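You operate a simulated robot arm through the tools that you are given. There is no shell and no other tool. Be economical: measure what you need, move in short steps, check, and stop when the job is done.

The job below is to be done with a simulated robot arm. You get a single attempt, and the scene is never put back.

Task
Push the top wide drawer shut. Fetch the green cap and set it on the black table. Put the sponge from the long table on the pink tray. Put the small beaker from the long table in the inside of the island sink. Open the top right side drawer, take the blue cap from the inside of the top right side drawer and leave it in the white tray, then shut the drawer. Put one of the cards from the side bench on the island top before the rack. Turn the orange dial to 35. Any order will do. Set down upright: small beaker, card.

Only the result counts: the job must be done as asked and must still hold three seconds after the hand-in. Knocking over, shifting, dropping, spilling or breaking anything else fails it. Lids that push on must go on centred and level and be pressed home; caps that screw on are set level and turned clockwise until they are tight.

Robot
A 7-joint arm with a two-finger parallel gripper on a trunk, on a base that drives. Base frame: it is fixed to the floor where the robot stands at the start and does not move with it; the origin is under the middle of the robot, x ahead of it, y to its left, z up. Lengths are in m, angles in degrees, forces in N, time in s.
With the tool pointing down near the work surface it reaches from about 0.32 to 0.76 m from the robot's upright axis, wherever it stands. Its first joint turns from -166.0 to 166.0 degrees. Places, roughly: black table [0.6, -3.1, 0.8]; blue cap (4x4x2 cm) [-1, -0.9, 0.7]; card [-1, -1.75, 1]; green cap (4x4x2 cm) [2.5, -2.2, 0.9]; inside of the island sink [1.6, 0.5, 0.7]; island top before the rack (84x16 cm) [2.36, 0.34, 0.9]; orange dial [1.8, -1.7, 0.9]; pink tray (26x19x2 cm) [3.3, -2.2, 0.9]; small beaker (5x5x8 cm) [2.4, -2, 0.9]; sponge (7x10x4 cm) [2.8, -2, 0.9]; top right side drawer [-1, -0.7, 0.7]; top wide drawer [0.9, 0.2, 0.8]; white tray (24x16x4 cm) [-1.1, 0.5, 0.5]. Payload 3.91 kg.
The TCP is the grasp point between the finger pads, 0.03 m short of the fingertips. In the tool frame z runs along the fingers and y along their closing line. Largest opening 0.11 m; finger width 0.02, thickness 0.01; the body of the gripper, 0.048 by 0.112 m, starts 0.055 m behind the TCP.
Orientation is that of the tool frame in the base frame, as a unit quaternion [x, y, z, w]. With the fingers straight down and closing along the base's y, the tool's x points along the base's -x, its y along +y and its z along -z.

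Tools
- The arm moves only by the tool move_arm. Its argument "rows" is a list of rows, each an object of numbers (a shift or turn left out is 0, a gripper value left out holds the last): "x", "y", "z": the shift along the tool's x, y, z in units of 30 mm (1.0 is 30 mm); "ax", "ay", "az": the turn, a rotation vector about the tool's x, y, z in units of 5 degrees (1.0 is 5 degrees); "jaw": the gripper command, from -1 (fully open) to 1 (shut), values between in proportion. In form: [{"x": .., "y": .., "z": .., "ax": .., "ay": .., "az": .., "jaw": ..}, ...]. A call has 1 to 20 rows; each row shifts and turns the commanded pose from where the row before left it, along the tool's axes as they then stand. A call with a number of a shift or a turn outside -1 to 1 is refused whole. Rows are played at 5 a second. More than 0.05 m and 8.6 degrees between two rows, or a gripper value outside its range, and nothing of the call is played. Where a pose cannot be reached the arm comes as near as it can. A force on the tool above 40 N (or 10 N above the force at the start of the call, whichever is more), or a blocked arm, ends the call early, and 0.2 s more pass. The fingers move at their own pace (about 0.072 m/s each) and stop on an object; they squeeze with about 25 N. The grip force told is the motor's: it shows also when the fingers shut on nothing. Time passes only in rows, and 0.2 s behind the last, so rows that do not move let the fingers close. It gives the time, the measured TCP pose, the force on the tool (base axes), the opening and the grip force at its end, in the units of the frame above (readings bear some noise), with the torque about the TCP (base axes, N m) and any sound that the robot's microphone picked up, and new pictures: "pictures" is both (left out), scene, wrist or none.
- Cameras (640 x 400 px; columns grow to the right, rows downward): "scene" is now at [-0.0124, 0.077, 1.129]; the picture's right is [-0.85, -0.53, -0.00], its down [-0.29, 0.45, -0.84] and it looks along [0.45, -0.71, -0.54] (base axes); focal length 214 px, centre (320, 200). "wrist" rides on the gripper at [0.072, 0.017, -0.103] in the tool frame; the picture's right is [-0.23, 0.97, 0.00], its down [-0.76, -0.18, -0.62] and it looks along [-0.61, -0.14, 0.78] (tool axes); focal length 222 px, centre (320, 200). There is no depth. A picture from a camera that has moved, and an enlarged one, comes with that camera's place and axes in the base frame and with its lens.
- slide_trunk(by): slides the trunk up (or, below 0, down) by that many m; the arm and the scene camera ride with it, the base frame stays. It gives what a move gives, with no picture.
- drive_base(legs): drives the robot by 1 to 6 legs, each [ahead, left, turn to the left] in m, m and degrees, along the robot's own axes; the way and the turn of a leg run together, so that a leg with both is an arc; at most 1.5 m and 180 degrees a leg. The arm and the cameras ride along, it lands a little off, and it stops where it bumps. It gives what a move gives, and a new picture of the scene camera.
- aim_head(pan, tilt): turns the head with the scene camera to pan (to the left, within 155 degrees either way) and tilt (down, from -29 to 69), counted from straight ahead of the robot. It gives what a move gives, and a new picture of the scene camera.
- zoom(camera, box): a new picture of the part [left, top, right, bottom] of that camera's present view, enlarged. It takes no simulated time.
- hand_in(): hands the job in; it is judged then, once.

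Go step by step. Nothing tells you exact positions but the pictures and the camera data: compare them with the known pose of the tool, close in by small moves and look again before you grip or let go. The budget is 207 turns and 260 pictures, counting those below and the enlarged ones. Unless the task says otherwise, let go and move clear before handing in.

The tools are called after "Request:" by a JSON object that holds its "name" and its "arguments". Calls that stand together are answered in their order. move_arm: Moves the arm, as the interface text tells. Its arguments: {"type":"object","properties":{"rows":{"type":"array","items":{"type":"object","properties":{"x":{"type":"number"},"y":{"type":"number"},"z":{"type":"number"},"ax":{"type":"number"},"ay":{"type":"number"},"az":{"type":"number"},"jaw":{"type":"number"}}}},"pictures":{"type":"string","enum":["both","scene","wrist","none"]}},"required":["rows"]} The other tools are called the same way: slide_trunk (by) slides the trunk up or down; drive_base (legs) drives the base; aim_head (pan, tilt) turns the head that bears the scene camera; zoom (camera, box) takes an enlarged picture of a part of a camera's view; hand_in () hands the job in.

At the start:

```text
t: 0.0
tcp_pos: [-0.0935, -0.3193, 0.9836]
tcp_rot: [0.0, 1.0, -0.001, 0.001]
force: [0.3, 0.0, 0.4]
moment: [0.03, 0.0, -0.02]
width: 0.1102
finger_force: 0.0
trunk travel left (down, up): [-0.19, 0.0]
robot x, y, heading: [0.0015, 0.0024, -0.4]
head pan, tilt: [-57.8, 32.4]
```

scene: 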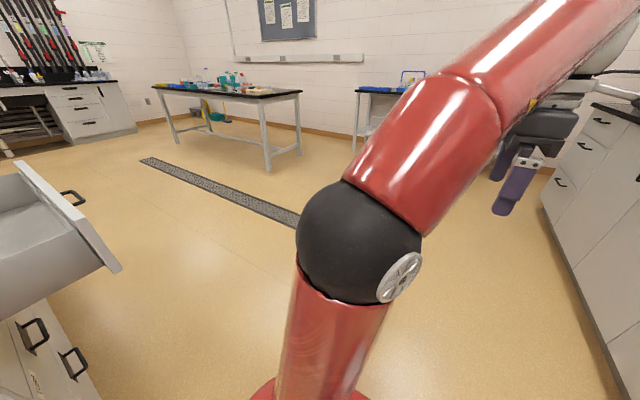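
wrist: 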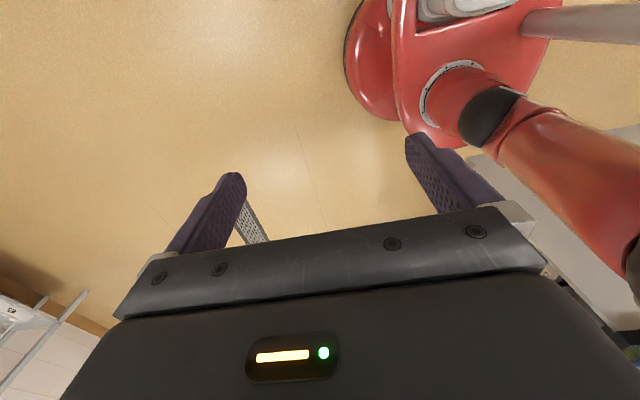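

I see the open wide drawer to the left of the view and the long table beyond. I'll look around first.

Request:
{"name": "aim_head", "arguments": {"pan": 0, "tilt": 25}}

Request:
{"name": "aim_head", "arguments": {"pan": -140, "tilt": 30}}

Request:
{"name": "aim_head", "arguments": {"pan": 150, "tilt": 30}}

```text
t: 1.3
tcp_pos: [-0.0942, -0.32, 0.9837]
tcp_rot: [0.0, 1.0, -0.001, 0.0]
force: [1.0, -0.1, -0.1]
moment: [-0.05, -0.04, 0.03]
width: 0.11
finger_force: 0.1
trunk travel left (down, up): [-0.19, 0.0]
robot x, y, heading: [-0.0005, 0.0042, -0.1]
head pan, tilt: [0.0, 25.0]
camera scene: at [0.0322, 0.1526, 1.1407], right [0.0, -1.0, 0.0], down [-0.42, 0.0, -0.91], along [0.91, 0.0, -0.42], focal length 214 px, centre (320, 200)
```

scene: 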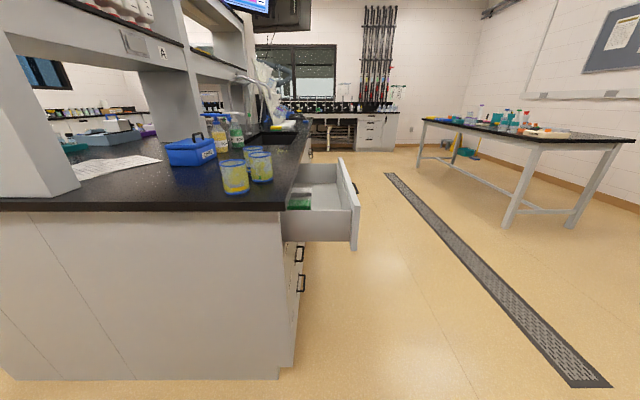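

```text
t: 3.5
tcp_pos: [-0.0942, -0.3195, 0.9832]
tcp_rot: [0.0, 1.0, -0.001, 0.0]
force: [-0.4, 0.4, 0.7]
moment: [-0.05, 0.01, -0.01]
width: 0.11
finger_force: 0.0
trunk travel left (down, up): [-0.19, 0.0]
robot x, y, heading: [0.0012, -0.0008, 0.1]
head pan, tilt: [-140.0, 30.0]
camera scene: at [-0.1292, 0.0945, 1.1327], right [-0.64, 0.77, 0.0], down [0.38, 0.32, -0.87], along [-0.66, -0.56, -0.5], focal length 214 px, centre (320, 200)
```

scene: 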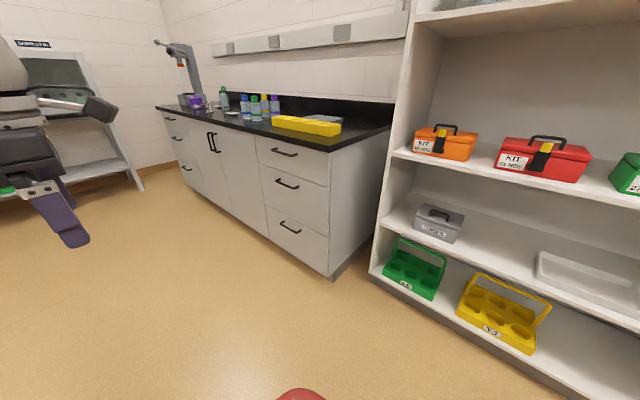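

```text
t: 7.5
tcp_pos: [-0.0941, -0.3196, 0.9838]
tcp_rot: [0.0, 1.0, 0.0, 0.0]
force: [0.0, 0.0, 0.0]
moment: [0.01, 0.02, 0.02]
width: 0.11
finger_force: 0.0
trunk travel left (down, up): [-0.19, 0.0]
robot x, y, heading: [0.0006, -0.0012, -0.1]
head pan, tilt: [150.0, 30.0]
camera scene: at [-0.1383, 0.1979, 1.1327], right [0.5, 0.87, 0.0], down [0.43, -0.25, -0.87], along [-0.75, 0.43, -0.5], focal length 214 px, centre (320, 200)
```

scene: 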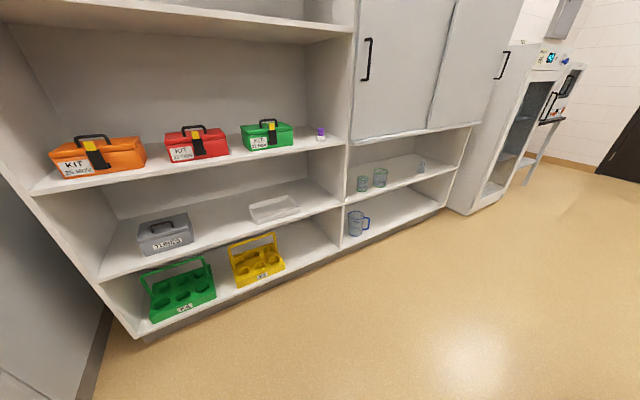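

The wide drawer sticks out of the island about 0.2 m, and the side bench with its drawers is behind to my right, with the white tray on the middle shelf. I'll begin with the wide drawer: drive in front of it and face it.

Request:
{"name": "drive_base", "arguments": {"legs": [[0, -0.65, 0], [0.92, 0, 0], [0, 0, 90]]}}

Request:
{"name": "aim_head", "arguments": {"pan": 0, "tilt": 40}}

```text
t: 19.3
tcp_pos: [1.236, -0.741, 0.9834]
tcp_rot: [0.708, -0.706, 0.001, -0.002]
force: [-0.3, -0.5, -0.2]
moment: [-0.01, 0.02, 0.01]
width: 0.1102
finger_force: 0.1
trunk travel left (down, up): [-0.19, 0.0]
robot x, y, heading: [0.9162, -0.6494, 90.0]
head pan, tilt: [150.0, 30.0]
camera scene: at [0.7162, -0.7867, 1.1327], right [-0.87, 0.5, 0.0], down [0.25, 0.43, -0.87], along [-0.43, -0.75, -0.5], focal length 214 px, centre (320, 200)
```

scene: 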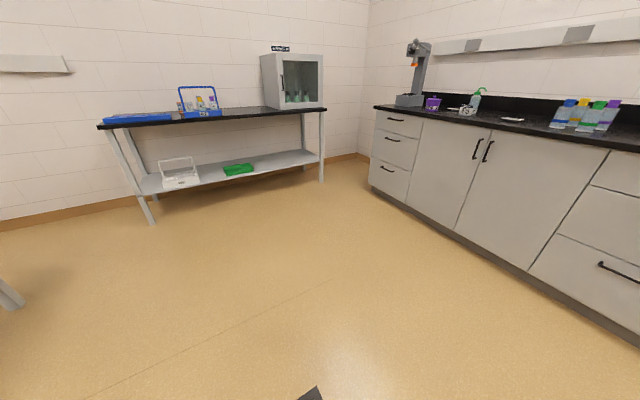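

```text
t: 21.7
tcp_pos: [1.2332, -0.7401, 0.9839]
tcp_rot: [0.708, -0.706, 0.001, -0.001]
force: [-0.3, -0.1, 0.0]
moment: [-0.01, -0.03, -0.03]
width: 0.11
finger_force: 0.1
trunk travel left (down, up): [-0.19, 0.0]
robot x, y, heading: [0.9148, -0.6448, 90.1]
head pan, tilt: [0.0, 40.0]
camera scene: at [0.761, -0.6233, 1.1173], right [1.0, 0.0, 0.0], down [0.0, -0.64, -0.77], along [0.0, 0.77, -0.64], focal length 214 px, centre (320, 200)
```

scene: 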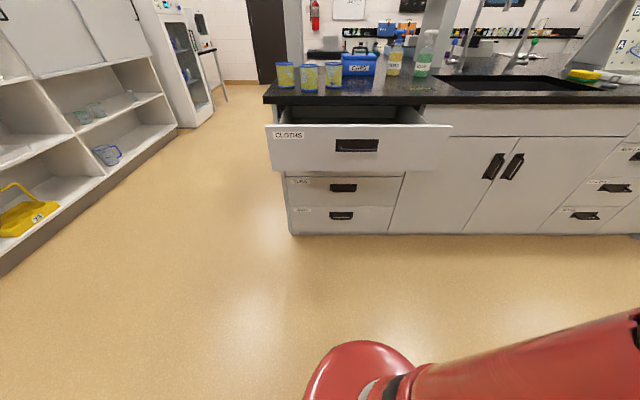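

The wide drawer's front is about y=0.03, x 0.60–1.16, z 0.70–0.87, with the handle near (0.88, 0.0, 0.80). I'll bring the arm in front of me and turn the fingers to point forward.

Request:
{"name": "move_arm", "arguments": {"rows": [{"x": -0.96, "y": 0.55, "jaw": 1}, {"x": -0.96, "y": 0.55}, {"x": -0.96, "y": 0.55}, {"x": -0.96, "y": 0.55}, {"x": -0.96, "y": 0.55}, {"x": -0.96, "y": 0.55}, {"x": -0.96, "y": 0.55}, {"x": -0.96, "y": 0.55}, {"x": -0.96, "y": 0.55}, {"x": -0.96, "y": 0.55}, {"x": -0.96, "y": 0.55}, {"x": -0.96, "y": 0.55}, {"x": -0.96, "y": 0.55}, {"x": -0.96, "y": 0.55}, {"x": -0.96, "y": 0.55}, {"x": -0.96, "y": 0.55}], "pictures": "none"}}

Request:
{"name": "move_arm", "arguments": {"rows": [{"ay": -1}, {"ay": -1}, {"ay": -1}, {"ay": -1}, {"ay": -1}, {"ay": -1}, {"ay": -1}, {"ay": -1}, {"ay": -1}, {"ay": -1}, {"ay": -1}, {"ay": -1}, {"ay": -1}, {"ay": -1}, {"ay": -1}, {"ay": -1}, {"ay": -1}, {"ay": -1}]}}

```text
t: 25.1
tcp_pos: [0.9795, -0.2752, 0.9762]
tcp_rot: [-0.707, 0.707, -0.001, 0.0]
force: [-0.4, -0.4, 0.9]
moment: [0.0, 0.0, -0.02]
width: 0.0002
finger_force: 24.8
out of reach, approached as far as the arm can: row 7
trunk travel left (down, up): [-0.19, 0.0]
robot x, y, heading: [0.9155, -0.6462, 90.0]
head pan, tilt: [0.0, 40.0]
```

```text
t: 28.9
tcp_pos: [0.9785, -0.2765, 0.9753]
tcp_rot: [0.501, -0.499, -0.501, -0.5]
force: [-1.0, -0.1, -0.4]
moment: [0.01, 0.0, -0.05]
width: 0.0
finger_force: 24.6
trunk travel left (down, up): [-0.19, 0.0]
robot x, y, heading: [0.919, -0.6484, 90.3]
head pan, tilt: [0.0, 40.0]
camera scene: at [0.7609, -0.6233, 1.1173], right [1.0, 0.0, 0.0], down [0.0, -0.64, -0.77], along [0.0, 0.77, -0.64], focal length 214 px, centre (320, 200)
camera wrist: at [0.9611, -0.38, 0.9036], right [-0.97, 0.0, 0.23], down [0.18, -0.62, 0.76], along [0.14, 0.78, 0.61], focal length 222 px, centre (320, 200)
```

scene: 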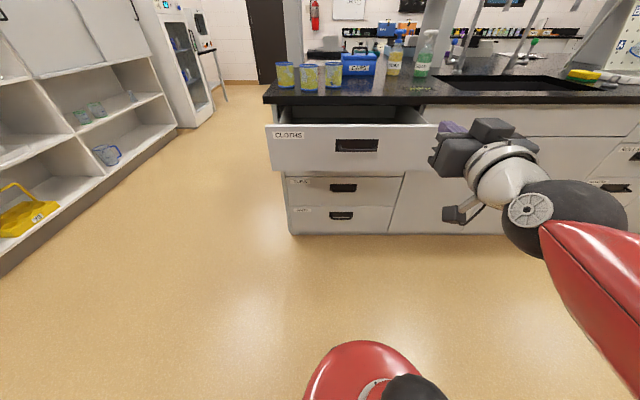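
wrist: 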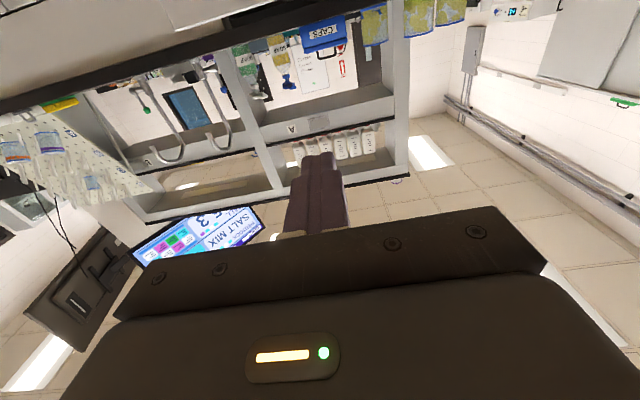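

The gripper now points forward; next I lower it to below the handle height, in line with the drawer's middle, and drive a little closer.

Request:
{"name": "move_arm", "arguments": {"rows": [{"x": 0.95, "y": 0.41}, {"x": 0.95, "y": 0.41}, {"x": 0.95, "y": 0.41}, {"x": 0.95, "y": 0.41}, {"x": 0.95, "y": 0.41}, {"x": 0.95, "y": 0.41}, {"x": 0.95, "y": 0.41}, {"x": 0.95, "y": 0.41}], "pictures": "none"}}

Request:
{"name": "drive_base", "arguments": {"legs": [[0.18, 0, 0]]}}

```text
t: 30.7
tcp_pos: [0.8756, -0.2151, 0.8578]
tcp_rot: [0.502, -0.5, -0.5, -0.499]
force: [0.6, -0.1, 0.1]
moment: [-0.03, 0.01, -0.01]
width: 0.0001
finger_force: 25.1
out of reach, approached as far as the arm can: row 4, 5, 6, 7, 8
trunk travel left (down, up): [-0.19, 0.0]
robot x, y, heading: [0.9138, -0.6462, 90.1]
head pan, tilt: [0.0, 40.0]
```

```text
t: 32.2
tcp_pos: [0.8756, -0.0346, 0.8567]
tcp_rot: [0.502, -0.5, -0.499, -0.499]
force: [0.4, -1.1, 0.0]
moment: [-0.03, -0.01, 0.03]
width: 0.0001
finger_force: 24.6
trunk travel left (down, up): [-0.19, 0.0]
robot x, y, heading: [0.9157, -0.465, 90.1]
head pan, tilt: [0.0, 40.0]
camera scene: at [0.7606, -0.4431, 1.1173], right [1.0, 0.0, 0.0], down [0.0, -0.64, -0.77], along [0.0, 0.77, -0.64], focal length 214 px, centre (320, 200)
```

scene: 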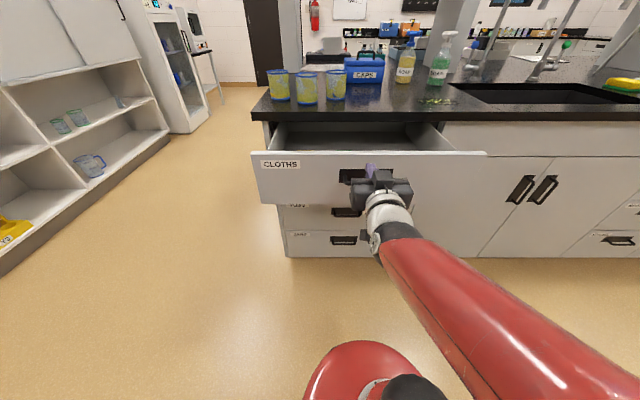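

The arm is at its lower limit for this pose, so I'll back off a little, lower the trunk, and look.

Request:
{"name": "drive_base", "arguments": {"legs": [[-0.06, 0, 0]]}}

Request:
{"name": "slide_trunk", "arguments": {"by": -0.11}}

Request:
{"name": "aim_head", "arguments": {"pan": -15, "tilt": 40}}

```text
t: 33.1
tcp_pos: [0.8766, -0.0959, 0.8557]
tcp_rot: [0.502, -0.5, -0.499, -0.499]
force: [0.1, 0.1, 0.2]
moment: [0.02, -0.01, -0.02]
width: 0.0
finger_force: 25.2
trunk travel left (down, up): [-0.19, 0.0]
robot x, y, heading: [0.9163, -0.5271, 90.4]
head pan, tilt: [0.0, 40.0]
camera scene: at [0.7607, -0.5032, 1.1173], right [1.0, 0.0, 0.0], down [0.0, -0.64, -0.77], along [0.0, 0.77, -0.64], focal length 214 px, centre (320, 200)
```

scene: 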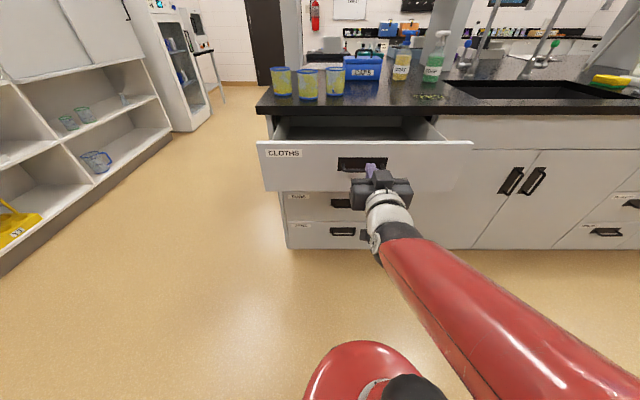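

```text
t: 34.6
tcp_pos: [0.8753, -0.0948, 0.7467]
tcp_rot: [0.502, -0.499, -0.5, -0.499]
force: [-0.2, -0.2, 0.7]
moment: [-0.01, 0.03, 0.05]
width: 0.0
finger_force: 24.7
trunk travel left (down, up): [-0.08, 0.11]
robot x, y, heading: [0.9128, -0.5291, 90.4]
head pan, tilt: [0.0, 40.0]
```

```text
t: 35.3
tcp_pos: [0.8767, -0.0938, 0.7477]
tcp_rot: [0.502, -0.499, -0.5, -0.499]
force: [-0.5, -0.2, -0.6]
moment: [-0.01, 0.01, 0.0]
width: 0.0
finger_force: 25.1
trunk travel left (down, up): [-0.08, 0.11]
robot x, y, heading: [0.9162, -0.527, 90.1]
head pan, tilt: [-15.0, 40.0]
camera scene: at [0.7827, -0.506, 1.0073], right [0.97, -0.26, 0.0], down [-0.16, -0.62, -0.77], along [0.2, 0.74, -0.64], focal length 214 px, centre (320, 200)
```

scene: 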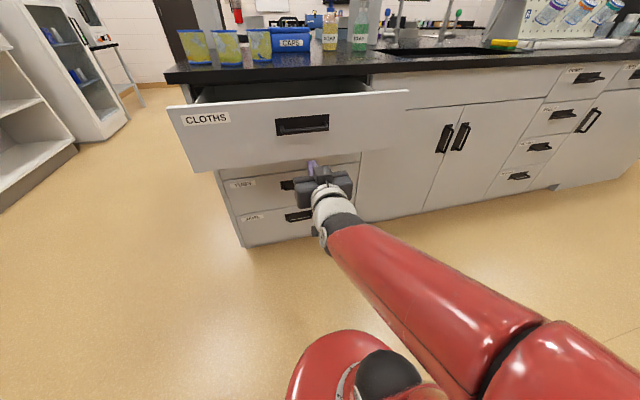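

The fingertip is level with the panel just below the handle; I push forward.

Request:
{"name": "move_arm", "arguments": {"rows": [{"z": 1}, {"z": 1}, {"z": 1}, {"z": 0.7}, {"z": 0.7}, {"z": 0.7}, {"z": 0.7}, {"z": 0.7}, {"z": 0.7}, {"z": 0.7}, {"z": 0.7}], "pictures": "scene"}}

```text
t: 37.7
tcp_pos: [0.8747, 0.1643, 0.7466]
tcp_rot: [0.502, -0.499, -0.5, -0.499]
force: [0.0, 0.2, -0.1]
moment: [-0.02, 0.0, -0.03]
width: 0.0002
finger_force: 24.9
trunk travel left (down, up): [-0.08, 0.11]
robot x, y, heading: [0.9172, -0.5236, 90.5]
head pan, tilt: [-15.0, 40.0]
camera scene: at [0.7828, -0.506, 1.0073], right [0.97, -0.26, 0.0], down [-0.16, -0.62, -0.77], along [0.2, 0.74, -0.64], focal length 214 px, centre (320, 200)
```

scene: 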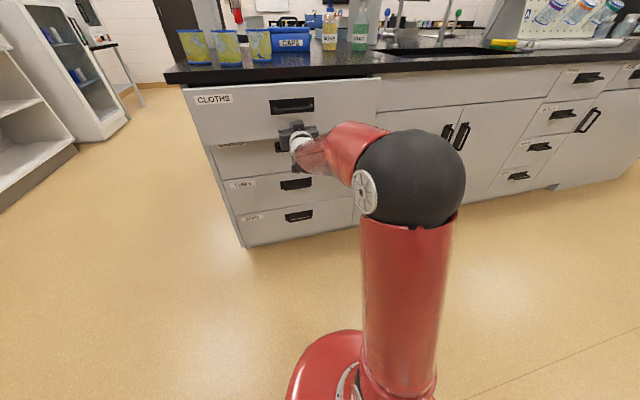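

The drawer has moved in most of the way; I continue pushing until it bottoms out.

Request:
{"name": "move_arm", "arguments": {"rows": [{"z": 0.4}, {"z": 0.4}, {"z": 0.4}, {"z": 0.4}, {"z": 0.4}, {"z": 0.4}], "pictures": "scene"}}

```text
t: 39.1
tcp_pos: [0.8745, 0.2339, 0.7456]
tcp_rot: [0.502, -0.499, -0.5, -0.499]
force: [-0.8, 0.4, 0.3]
moment: [-0.01, 0.04, 0.01]
width: 0.0003
finger_force: 24.9
trunk travel left (down, up): [-0.08, 0.11]
robot x, y, heading: [0.9148, -0.5286, 90.3]
head pan, tilt: [-15.0, 40.0]
camera scene: at [0.7827, -0.5059, 1.0073], right [0.97, -0.26, 0.0], down [-0.16, -0.62, -0.77], along [0.2, 0.74, -0.64], focal length 214 px, centre (320, 200)
```

scene: 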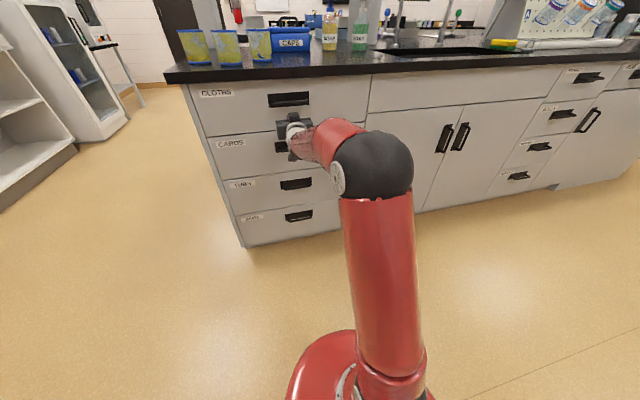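

It looks nearly flush; push a few more millimetres and then zoom to check.

Request:
{"name": "move_arm", "arguments": {"rows": [{"z": 0.2}, {"z": 0.2}, {"z": 0.2}, {"z": 0.2}, {"z": 0.2}], "pictures": "none"}}

Request:
{"name": "zoom", "arguments": {"camera": "scene", "box": [160, 60, 400, 210]}}

```text
t: 39.7
tcp_pos: [0.8741, 0.241, 0.7457]
tcp_rot: [0.504, -0.5, -0.499, -0.497]
force: [1.1, -21.2, 1.0]
moment: [0.22, -0.03, -0.09]
width: 0.0
finger_force: 24.9
trunk travel left (down, up): [-0.08, 0.11]
robot x, y, heading: [0.9146, -0.5266, 90.4]
head pan, tilt: [-15.0, 40.0]
stopped in row 2: the force on the tool passed its limit at 55 N (the readings are from after the stop); the commanded pose is now the measured one
```

```text
2.67 times, centred on (280, 135) of scene
camera zoom: at [0.7828, -0.5079, 1.0074], right [0.97, -0.26, 0.0], down [-0.16, -0.62, -0.77], along [0.2, 0.74, -0.64], focal length 572 px, centre (427, 373)
```

zoom: 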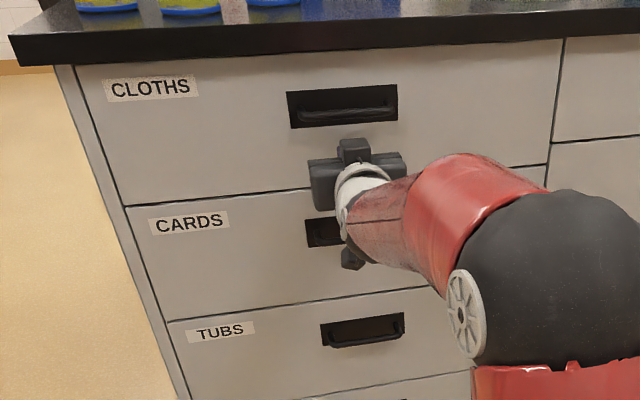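

The wide drawer is flush and shut. I'll retract, roll the gripper so it closes vertically (for the horizontal bar handle), and drive to the side drawer.

Request:
{"name": "move_arm", "arguments": {"rows": [{"z": -1}, {"z": -1}, {"z": -1}, {"z": -1}, {"z": -1}, {"z": -1}, {"z": -1}, {"z": -1}, {"z": -1}, {"z": -1}], "pictures": "none"}}

Request:
{"name": "move_arm", "arguments": {"rows": [{"az": 1, "jaw": -0.2}, {"az": 1}, {"az": 1}, {"az": 1}, {"az": 1}, {"az": 1}, {"az": 1}, {"az": 1}, {"az": 1}, {"az": 1}, {"az": 1}, {"az": 1}, {"az": 1}, {"az": 1}, {"az": 1}, {"az": 1}, {"az": 1}, {"az": 1}], "pictures": "none"}}

Request:
{"name": "drive_base", "arguments": {"legs": [[-0.21, 0, 0], [0, 0, 90], [0.95, 0, 0]]}}

Request:
{"name": "aim_head", "arguments": {"pan": 0, "tilt": 30}}

```text
t: 41.9
tcp_pos: [0.8761, -0.0576, 0.7462]
tcp_rot: [0.503, -0.501, -0.498, -0.498]
force: [-0.1, 0.3, -0.3]
moment: [0.01, 0.0, 0.03]
width: 0.0
finger_force: 24.9
trunk travel left (down, up): [-0.08, 0.11]
robot x, y, heading: [0.9158, -0.5298, 90.4]
head pan, tilt: [-15.0, 40.0]
```

```text
t: 45.7
tcp_pos: [0.876, -0.0569, 0.7471]
tcp_rot: [-0.001, 0.71, 0.704, -0.001]
force: [-0.6, 1.1, 0.0]
moment: [0.0, 0.0, 0.0]
width: 0.0659
finger_force: 0.0
trunk travel left (down, up): [-0.08, 0.11]
robot x, y, heading: [0.9159, -0.5263, 90.3]
head pan, tilt: [-15.0, 40.0]
```

```text
t: 55.8
tcp_pos: [-0.5122, -0.7753, 0.746]
tcp_rot: [0.503, -0.502, -0.499, 0.497]
force: [-0.4, 0.4, -0.8]
moment: [0.02, 0.0, 0.0]
width: 0.0662
finger_force: 0.1
trunk travel left (down, up): [-0.08, 0.11]
robot x, y, heading: [-0.0418, -0.7383, 180.1]
head pan, tilt: [-15.0, 40.0]
camera scene: at [-0.0647, -0.8714, 1.0073], right [0.26, 0.97, 0.0], down [0.62, -0.17, -0.77], along [-0.74, 0.2, -0.64], focal length 214 px, centre (320, 200)
```

scene: 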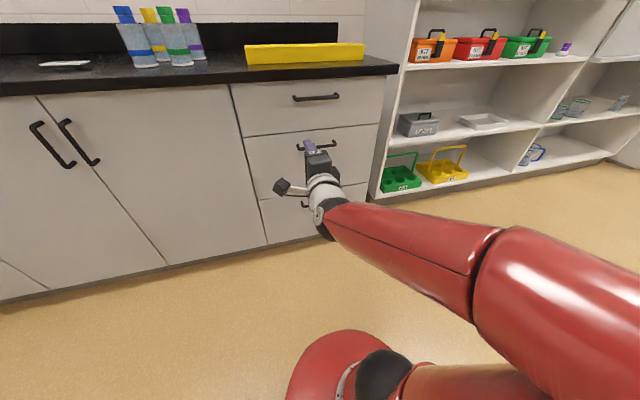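

```text
t: 56.5
tcp_pos: [-0.5125, -0.7741, 0.747]
tcp_rot: [-0.502, 0.502, 0.498, -0.497]
force: [0.3, 0.1, 0.2]
moment: [-0.05, -0.01, -0.01]
width: 0.066
finger_force: 0.1
trunk travel left (down, up): [-0.08, 0.11]
robot x, y, heading: [-0.0449, -0.7434, 179.6]
head pan, tilt: [0.0, 30.0]
camera scene: at [-0.073, -0.8933, 1.0226], right [0.0, 1.0, 0.0], down [0.5, 0.0, -0.87], along [-0.87, 0.0, -0.5], focal length 214 px, centre (320, 200)
```

scene: 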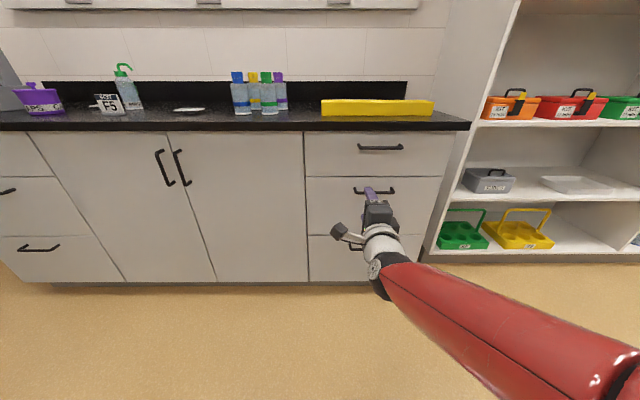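

From three views the drawer handle lies at about (-0.79, -0.688, 0.815). I align the gripper with it and stop short to check.

Request:
{"name": "move_arm", "arguments": {"rows": [{"x": -0.72, "y": 0.57, "z": 0.6, "jaw": 0.15}, {"x": -0.72, "y": 0.57, "z": 0.9}, {"x": -0.72, "y": 0.57, "z": 0.9}, {"x": -0.72, "y": 0.57, "z": 0.9}, {"z": 0.9}, {"z": 0.9}]}}

Request:
{"name": "zoom", "arguments": {"camera": "scene", "box": [280, 100, 480, 225]}}

```text
t: 57.9
tcp_pos: [-0.6663, -0.6878, 0.815]
tcp_rot: [-0.502, 0.503, 0.499, -0.496]
force: [-0.5, 0.0, -0.6]
moment: [0.02, 0.0, 0.02]
width: 0.0466
finger_force: 0.1
trunk travel left (down, up): [-0.08, 0.11]
robot x, y, heading: [-0.0398, -0.741, 179.8]
head pan, tilt: [0.0, 30.0]
camera scene: at [-0.073, -0.8933, 1.0227], right [0.0, 1.0, 0.0], down [0.5, 0.0, -0.87], along [-0.87, 0.0, -0.5], focal length 214 px, centre (320, 200)
camera wrist: at [-0.5642, -0.7597, 0.832], right [-0.01, 0.23, 0.97], down [0.63, 0.76, -0.17], along [-0.78, 0.61, -0.15], focal length 222 px, centre (320, 200)
```

scene: 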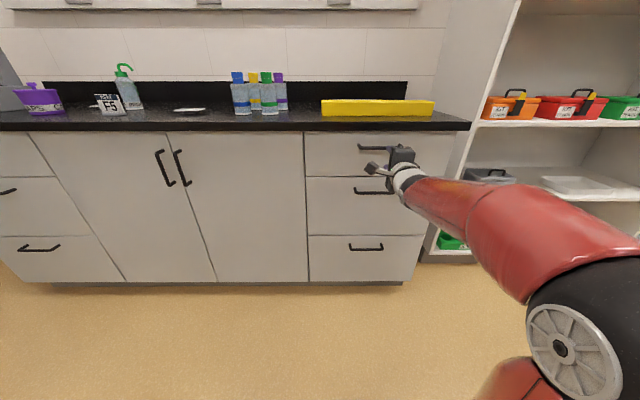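
wrist: 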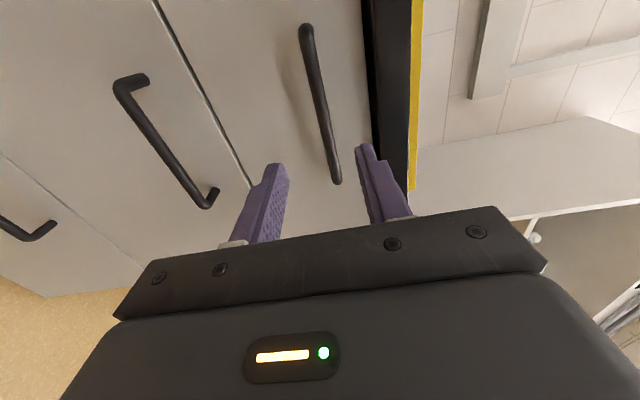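

```text
3.20 times, centred on (380, 162) of scene
camera zoom: at [-0.073, -0.8933, 1.0227], right [0.0, 1.0, 0.0], down [0.5, 0.0, -0.87], along [-0.87, 0.0, -0.5], focal length 686 px, centre (128, 320)
```

zoom: 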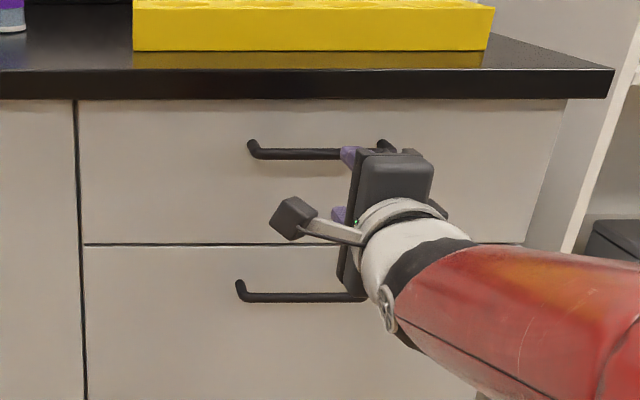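

The handle runs between the fingers at the right height. I advance 0.11 m and close.

Request:
{"name": "move_arm", "arguments": {"rows": [{"z": 0.75}, {"z": 0.75}, {"z": 0.75}, {"z": 0.75}, {"z": 0.75}, {"jaw": 1}, {}, {}], "pictures": "wrist"}}

```text
t: 59.7
tcp_pos: [-0.777, -0.6863, 0.8188]
tcp_rot: [-0.5, 0.5, 0.501, -0.499]
force: [-2.4, 1.6, 25.0]
moment: [-0.03, -0.11, 0.31]
width: 0.0118
finger_force: 45.3
trunk travel left (down, up): [-0.08, 0.11]
robot x, y, heading: [-0.0398, -0.7397, 179.6]
head pan, tilt: [0.0, 30.0]
camera wrist: at [-0.6745, -0.7595, 0.8348], right [0.0, 0.23, 0.97], down [0.62, 0.76, -0.18], along [-0.78, 0.61, -0.14], focal length 222 px, centre (320, 200)
```

wrist: 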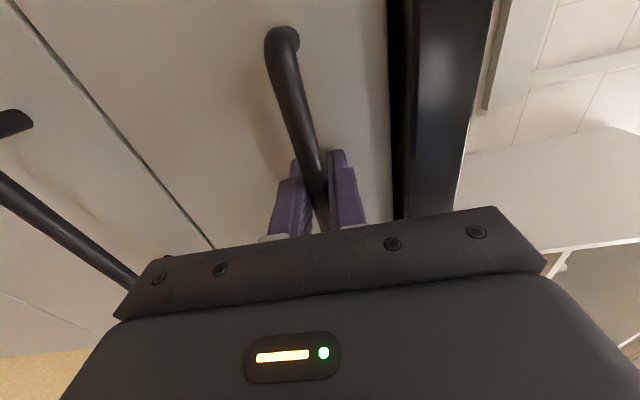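

Gripped at 12 mm width. I relieve the vertical force and pull the drawer out.

Request:
{"name": "move_arm", "arguments": {"rows": [{"y": 0.1}, {"z": -0.4}, {"z": -0.8}, {"z": -0.8}, {"z": -0.8}, {"z": -0.8}, {"z": -0.8}, {"z": -0.8}, {"z": -0.8}, {"z": -0.8}, {"z": -0.8}, {"z": -0.8}, {"z": -0.6}], "pictures": "scene"}}

```text
t: 62.5
tcp_pos: [-0.5081, -0.6873, 0.8177]
tcp_rot: [-0.501, 0.504, 0.499, -0.496]
force: [0.1, 15.0, 10.6]
moment: [0.0, 0.0, 0.2]
width: 0.0115
finger_force: 44.7
trunk travel left (down, up): [-0.08, 0.11]
robot x, y, heading: [-0.0427, -0.7377, 180.0]
head pan, tilt: [0.0, 30.0]
camera scene: at [-0.0726, -0.8924, 1.0229], right [0.0, 1.0, 0.0], down [0.5, 0.0, -0.87], along [-0.87, 0.0, -0.5], focal length 214 px, centre (320, 200)
```

scene: 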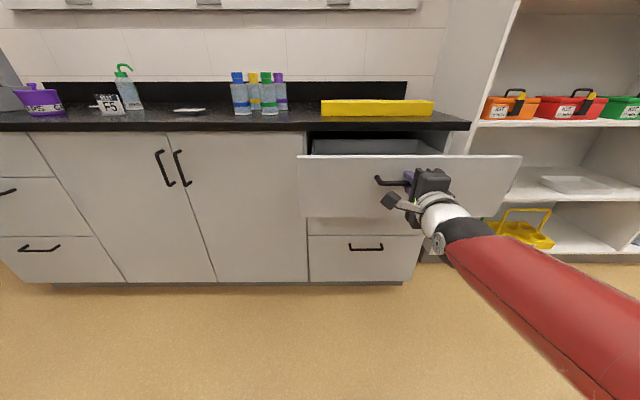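

The drawer is out about 0.27 m. I let go, back the gripper off, and raise the trunk to look inside.

Request:
{"name": "move_arm", "arguments": {"rows": [{"jaw": 0.2}, {}, {"z": -0.5}, {"z": -1}, {"z": -1}], "pictures": "none"}}

Request:
{"name": "slide_trunk", "arguments": {"by": 0.11}}

Request:
{"name": "aim_head", "arguments": {"pan": 0, "tilt": 40}}

```text
t: 63.7
tcp_pos: [-0.4338, -0.6895, 0.8182]
tcp_rot: [0.503, -0.501, -0.499, 0.497]
force: [0.0, 0.2, 0.2]
moment: [-0.03, 0.01, 0.02]
width: 0.044
finger_force: 0.2
trunk travel left (down, up): [-0.08, 0.11]
robot x, y, heading: [-0.0448, -0.736, 179.6]
head pan, tilt: [0.0, 30.0]
```

```text
t: 65.1
tcp_pos: [-0.4333, -0.688, 0.9282]
tcp_rot: [0.502, -0.501, -0.499, 0.497]
force: [-0.4, -0.9, -0.3]
moment: [0.01, 0.02, 0.02]
width: 0.0441
finger_force: 0.2
trunk travel left (down, up): [-0.19, 0.0]
robot x, y, heading: [-0.0427, -0.738, 179.9]
head pan, tilt: [0.0, 30.0]
```

```text
t: 65.9
tcp_pos: [-0.4337, -0.6877, 0.9281]
tcp_rot: [0.502, -0.502, -0.499, 0.497]
force: [-0.7, 0.2, -0.2]
moment: [0.0, -0.04, 0.01]
width: 0.0439
finger_force: 0.1
trunk travel left (down, up): [-0.19, 0.0]
robot x, y, heading: [-0.0425, -0.7387, 179.7]
head pan, tilt: [0.0, 40.0]
camera scene: at [-0.0676, -0.8934, 1.1174], right [0.0, 1.0, 0.0], down [0.64, 0.0, -0.77], along [-0.77, 0.0, -0.64], focal length 214 px, centre (320, 200)
```

scene: 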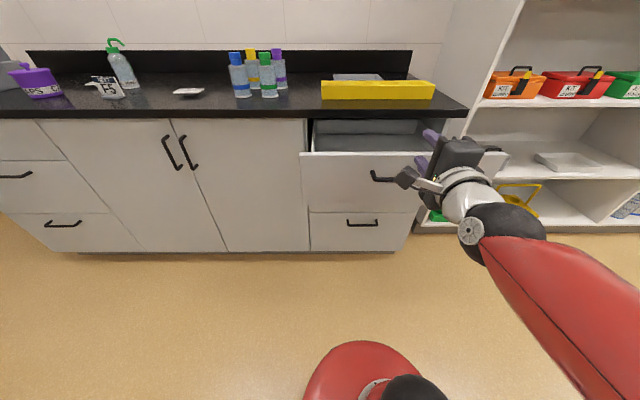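

The drawer bottom is hidden from here, so I'll turn the gripper straight down and look in with the wrist camera.

Request:
{"name": "move_arm", "arguments": {"rows": [{"ax": 0.99, "ay": 0.99, "az": -0.99}, {"ax": 0.99, "ay": 0.99, "az": -0.99}, {"ax": 0.99, "ay": 0.99, "az": -0.99}, {"ax": 0.99, "ay": 0.99, "az": -0.99}, {"ax": 0.99, "ay": 0.99, "az": -0.99}, {"ax": 0.99, "ay": 0.99, "az": -0.99}, {"ax": 0.99, "ay": 0.99, "az": -0.99}, {"ax": 0.99, "ay": 0.99, "az": -0.99}, {"ax": 0.99, "ay": 0.99, "az": -0.99}, {"ax": 0.99, "ay": 0.99, "az": -0.99}, {"ax": 0.99, "ay": 0.99, "az": -0.99}, {"ax": 0.99, "ay": 0.99, "az": -0.99}, {"ax": 0.99, "ay": 0.99, "az": -0.99}, {"ax": 0.99, "ay": 0.99, "az": -0.99}], "pictures": "none"}}

Request:
{"name": "move_arm", "arguments": {"rows": [{"x": -0.85, "y": 0.7, "z": -0.2, "jaw": -1}, {"x": -0.85, "y": 0.7, "z": -0.2}, {"x": -0.85, "y": 0.7, "z": -0.2}, {"x": -0.85, "y": 0.7, "z": -0.2}, {"x": -0.85, "y": 0.7, "z": -0.2}, {"x": -0.85, "y": 0.7}, {"x": -0.85, "y": 0.7}]}}

```text
t: 68.9
tcp_pos: [-0.4336, -0.687, 0.9288]
tcp_rot: [1.0, -0.001, 0.005, -0.002]
force: [-0.3, 0.8, 0.2]
moment: [-0.03, 0.03, 0.01]
width: 0.0441
finger_force: 0.0
trunk travel left (down, up): [-0.19, 0.0]
robot x, y, heading: [-0.0425, -0.7373, 179.9]
head pan, tilt: [0.0, 40.0]
```

```text
t: 70.5
tcp_pos: [-0.5682, -0.8068, 0.9432]
tcp_rot: [1.0, -0.001, 0.004, -0.001]
force: [-0.3, 0.2, -0.3]
moment: [0.02, -0.03, 0.0]
width: 0.1101
finger_force: 0.2
out of reach, approached as far as the arm can: row 5, 6, 7
trunk travel left (down, up): [-0.19, 0.0]
robot x, y, heading: [-0.0397, -0.7361, 179.9]
head pan, tilt: [0.0, 40.0]
camera scene: at [-0.0679, -0.8934, 1.1173], right [0.0, 1.0, 0.0], down [0.64, 0.0, -0.77], along [-0.77, 0.0, -0.64], focal length 214 px, centre (320, 200)
camera wrist: at [-0.4977, -0.8239, 1.0464], right [-0.23, -0.97, 0.0], down [-0.77, 0.18, 0.62], along [-0.6, 0.14, -0.79], focal length 222 px, centre (320, 200)
```

scene: 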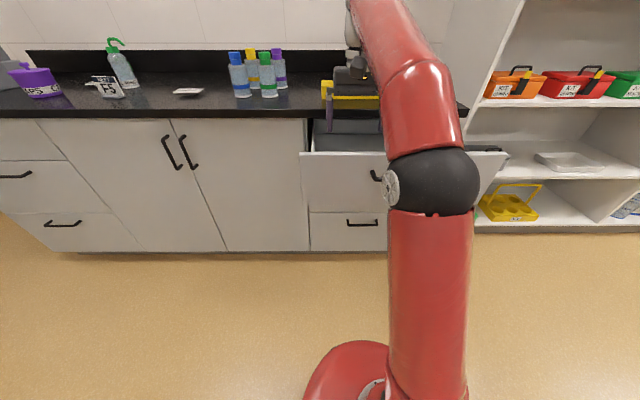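
wrist: 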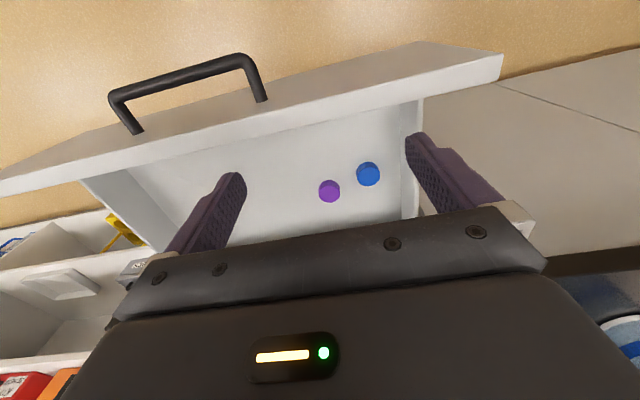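

The blue cap lies at about (-0.70, -0.857) with a purple cap next to it toward +y. I'll drive forward 0.12 m and turn the gripper 90° so it closes along x, away from the purple cap.

Request:
{"name": "drive_base", "arguments": {"legs": [[0.11, 0, 0]]}}

Request:
{"name": "move_arm", "arguments": {"rows": [{"az": 1, "y": 0.05}, {"az": 1}, {"az": 1}, {"az": 1}, {"az": 1}, {"az": 1}, {"az": 1}, {"az": 1}, {"az": 1}, {"az": 1}, {"az": 1}, {"az": 1}, {"az": 1}, {"az": 1}, {"az": 1}, {"az": 1}, {"az": 1}, {"az": 1}], "pictures": "wrist"}}

```text
t: 71.7
tcp_pos: [-0.6782, -0.8056, 0.9427]
tcp_rot: [1.0, -0.001, 0.004, -0.001]
force: [0.5, 0.7, 0.3]
moment: [0.0, 0.04, 0.03]
width: 0.1101
finger_force: 0.1
trunk travel left (down, up): [-0.19, 0.0]
robot x, y, heading: [-0.153, -0.7396, 180.0]
head pan, tilt: [0.0, 40.0]
camera scene: at [-0.1778, -0.8932, 1.1173], right [0.0, 1.0, 0.0], down [0.64, 0.0, -0.77], along [-0.77, 0.0, -0.64], focal length 214 px, centre (320, 200)
```

scene: 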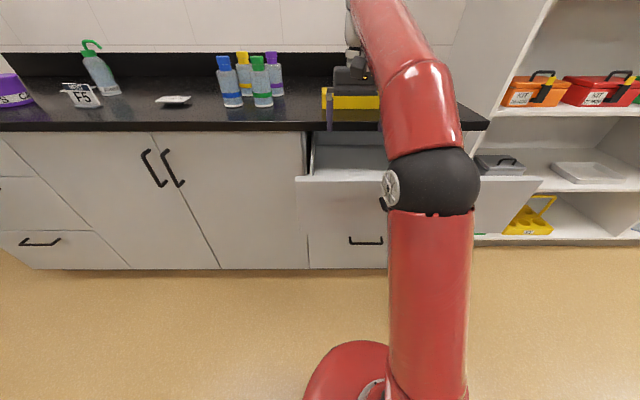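

```text
t: 75.5
tcp_pos: [-0.678, -0.8082, 0.9435]
tcp_rot: [-0.706, 0.709, -0.001, 0.003]
force: [-1.1, -0.2, 0.3]
moment: [0.02, -0.01, 0.0]
width: 0.1101
finger_force: 0.3
trunk travel left (down, up): [-0.19, 0.0]
robot x, y, heading: [-0.1481, -0.7425, 179.9]
head pan, tilt: [0.0, 40.0]
camera wrist: at [-0.6968, -0.8806, 1.0461], right [-0.97, 0.23, -0.01], down [0.18, 0.76, 0.63], along [0.15, 0.61, -0.78], focal length 222 px, centre (320, 200)
```

wrist: 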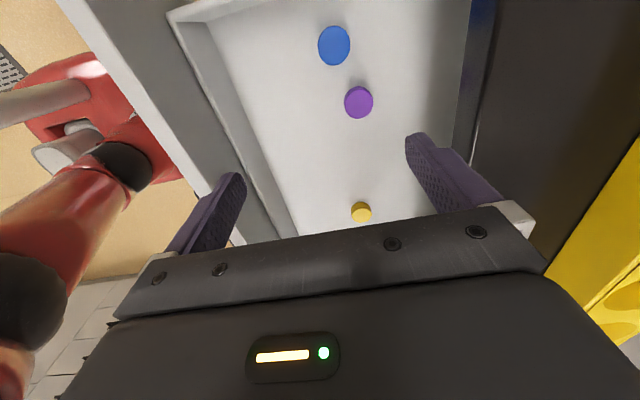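

Two views agree: the blue cap's centre is at (-0.706, -0.855), top about z=0.725. I move above it with a 70 mm opening and descend part way.

Request:
{"name": "move_arm", "arguments": {"rows": [{"x": 0.8, "y": 0.47, "jaw": -0.25}, {"x": 0.77, "y": 0.46}, {"z": 1}, {"z": 1}, {"z": 1}, {"z": 1}]}}

```text
t: 76.8
tcp_pos: [-0.6831, -0.8239, 0.8167]
tcp_rot: [-0.706, 0.708, -0.002, 0.004]
force: [0.4, -0.8, 0.8]
moment: [-0.01, 0.0, -0.01]
width: 0.0689
finger_force: 0.2
out of reach, approached as far as the arm can: row 1, 2
trunk travel left (down, up): [-0.19, 0.0]
robot x, y, heading: [-0.1549, -0.7394, 179.8]
head pan, tilt: [0.0, 40.0]
camera scene: at [-0.1778, -0.8931, 1.1174], right [0.0, 1.0, 0.0], down [0.64, 0.0, -0.77], along [-0.77, 0.0, -0.64], focal length 214 px, centre (320, 200)
camera wrist: at [-0.7024, -0.896, 0.9216], right [-0.97, 0.23, -0.01], down [0.18, 0.76, 0.63], along [0.15, 0.61, -0.78], focal length 222 px, centre (320, 200)
```

scene: 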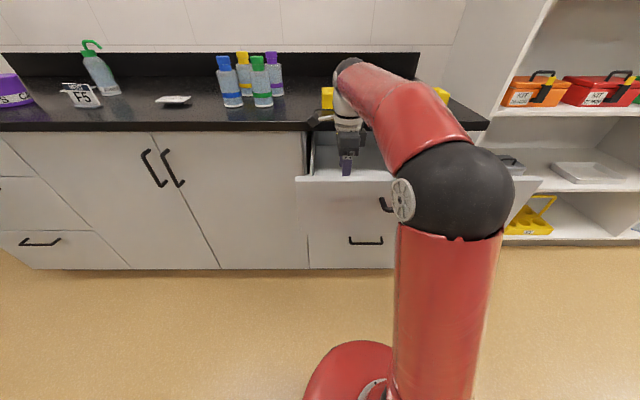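
wrist: 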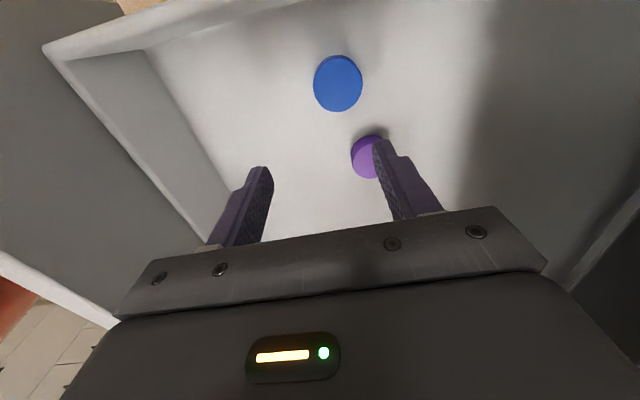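

The cap is confirmed at (-0.706, -0.855). I shift onto it and check before descending further.

Request:
{"name": "move_arm", "arguments": {"rows": [{"x": 0.52, "y": 0.39}, {"x": 0.52, "y": 0.39}, {"z": 0.6}], "pictures": "wrist"}}

```text
t: 77.7
tcp_pos: [-0.7069, -0.854, 0.801]
tcp_rot: [-0.707, 0.708, -0.002, 0.003]
force: [-0.1, -0.2, 0.1]
moment: [-0.04, 0.0, 0.0]
width: 0.0687
finger_force: 0.0
trunk travel left (down, up): [-0.19, 0.0]
robot x, y, heading: [-0.1535, -0.7373, 180.0]
head pan, tilt: [0.0, 40.0]
camera wrist: at [-0.7264, -0.9266, 0.9041], right [-0.97, 0.23, -0.01], down [0.18, 0.76, 0.63], along [0.15, 0.61, -0.78], focal length 222 px, centre (320, 200)
```

wrist: 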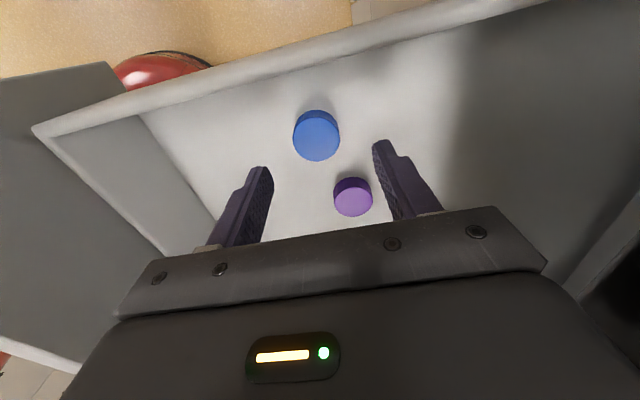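

Aligned. I descend to just above the drawer bottom.

Request:
{"name": "move_arm", "arguments": {"rows": [{"z": 0.8}, {"z": 0.6}, {"z": 0.5}], "pictures": "wrist"}}

```text
t: 78.6
tcp_pos: [-0.7066, -0.8539, 0.7498]
tcp_rot: [-0.707, 0.707, 0.001, -0.002]
force: [0.3, 0.4, 17.8]
moment: [0.16, -0.75, 0.1]
width: 0.0688
finger_force: 0.1
trunk travel left (down, up): [-0.19, 0.0]
robot x, y, heading: [-0.1541, -0.7362, 179.5]
head pan, tilt: [0.0, 40.0]
stopped in row 3: the force on the tool passed its limit at 43 N (the readings are from after the stop); the commanded pose is now the measured one
camera wrist: at [-0.7242, -0.9254, 0.8538], right [-0.97, 0.23, 0.01], down [0.18, 0.76, 0.62], along [0.14, 0.61, -0.78], focal length 222 px, centre (320, 200)
```

wrist: 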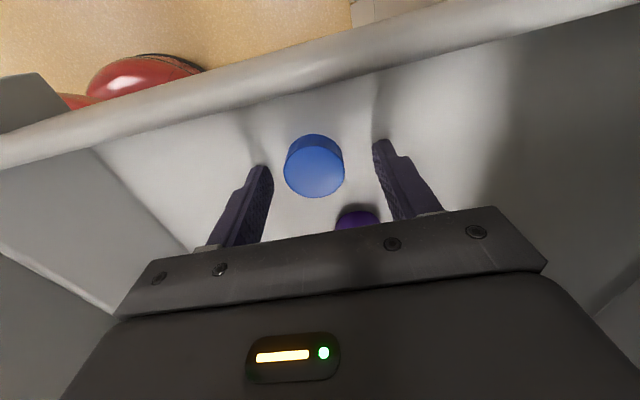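

The tips touch the drawer floor (z≈0.72) and the cap sits between them. I raise 2 mm and close.

Request:
{"name": "move_arm", "arguments": {"rows": [{"z": -0.1, "jaw": 1}, {}, {}, {}], "pictures": "wrist"}}

```text
t: 79.6
tcp_pos: [-0.7067, -0.8541, 0.7499]
tcp_rot: [-0.706, 0.708, 0.0, -0.001]
force: [-0.2, -0.4, 0.5]
moment: [0.03, -0.02, 0.01]
width: 0.0322
finger_force: 24.6
trunk travel left (down, up): [-0.19, 0.0]
robot x, y, heading: [-0.1529, -0.7375, 179.7]
head pan, tilt: [0.0, 40.0]
camera wrist: at [-0.7252, -0.926, 0.8536], right [-0.97, 0.23, 0.0], down [0.18, 0.76, 0.62], along [0.14, 0.61, -0.78], focal length 222 px, centre (320, 200)
```

wrist: 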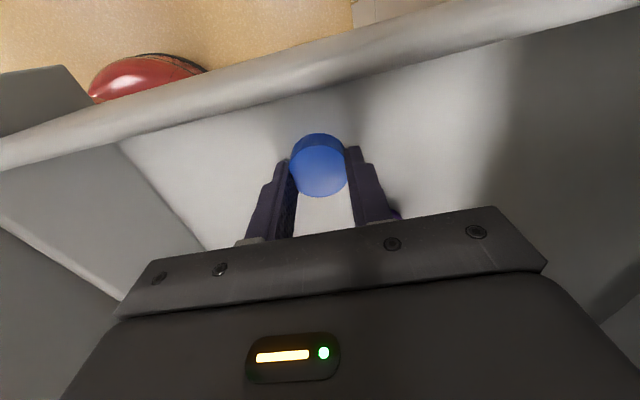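

The grip holds 32 mm, but the cap sits ~8 mm off the finger centre. I'll re-grip centred.

Request:
{"name": "move_arm", "arguments": {"rows": [{"jaw": 0.1}, {}, {"x": 0.28}, {"jaw": 1}, {}, {}], "pictures": "wrist"}}

```text
t: 81.0
tcp_pos: [-0.7066, -0.8625, 0.7504]
tcp_rot: [-0.707, 0.707, -0.001, -0.001]
force: [1.1, -0.4, 0.0]
moment: [-0.03, -0.02, -0.04]
width: 0.0324
finger_force: 24.9
trunk travel left (down, up): [-0.19, 0.0]
robot x, y, heading: [-0.1515, -0.7373, 179.9]
head pan, tilt: [0.0, 40.0]
camera wrist: at [-0.725, -0.9343, 0.8544], right [-0.97, 0.23, 0.0], down [0.18, 0.76, 0.62], along [0.14, 0.61, -0.78], focal length 222 px, centre (320, 200)
```

wrist: 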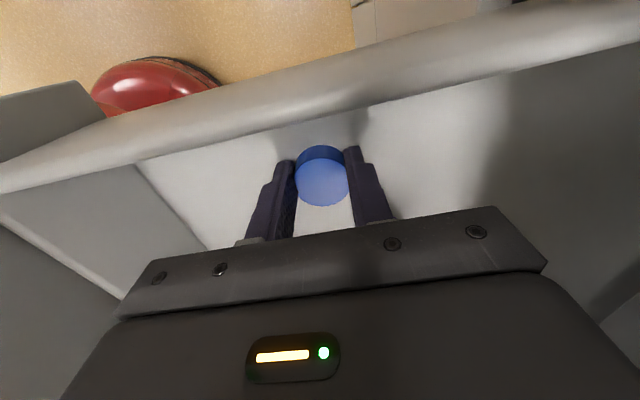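

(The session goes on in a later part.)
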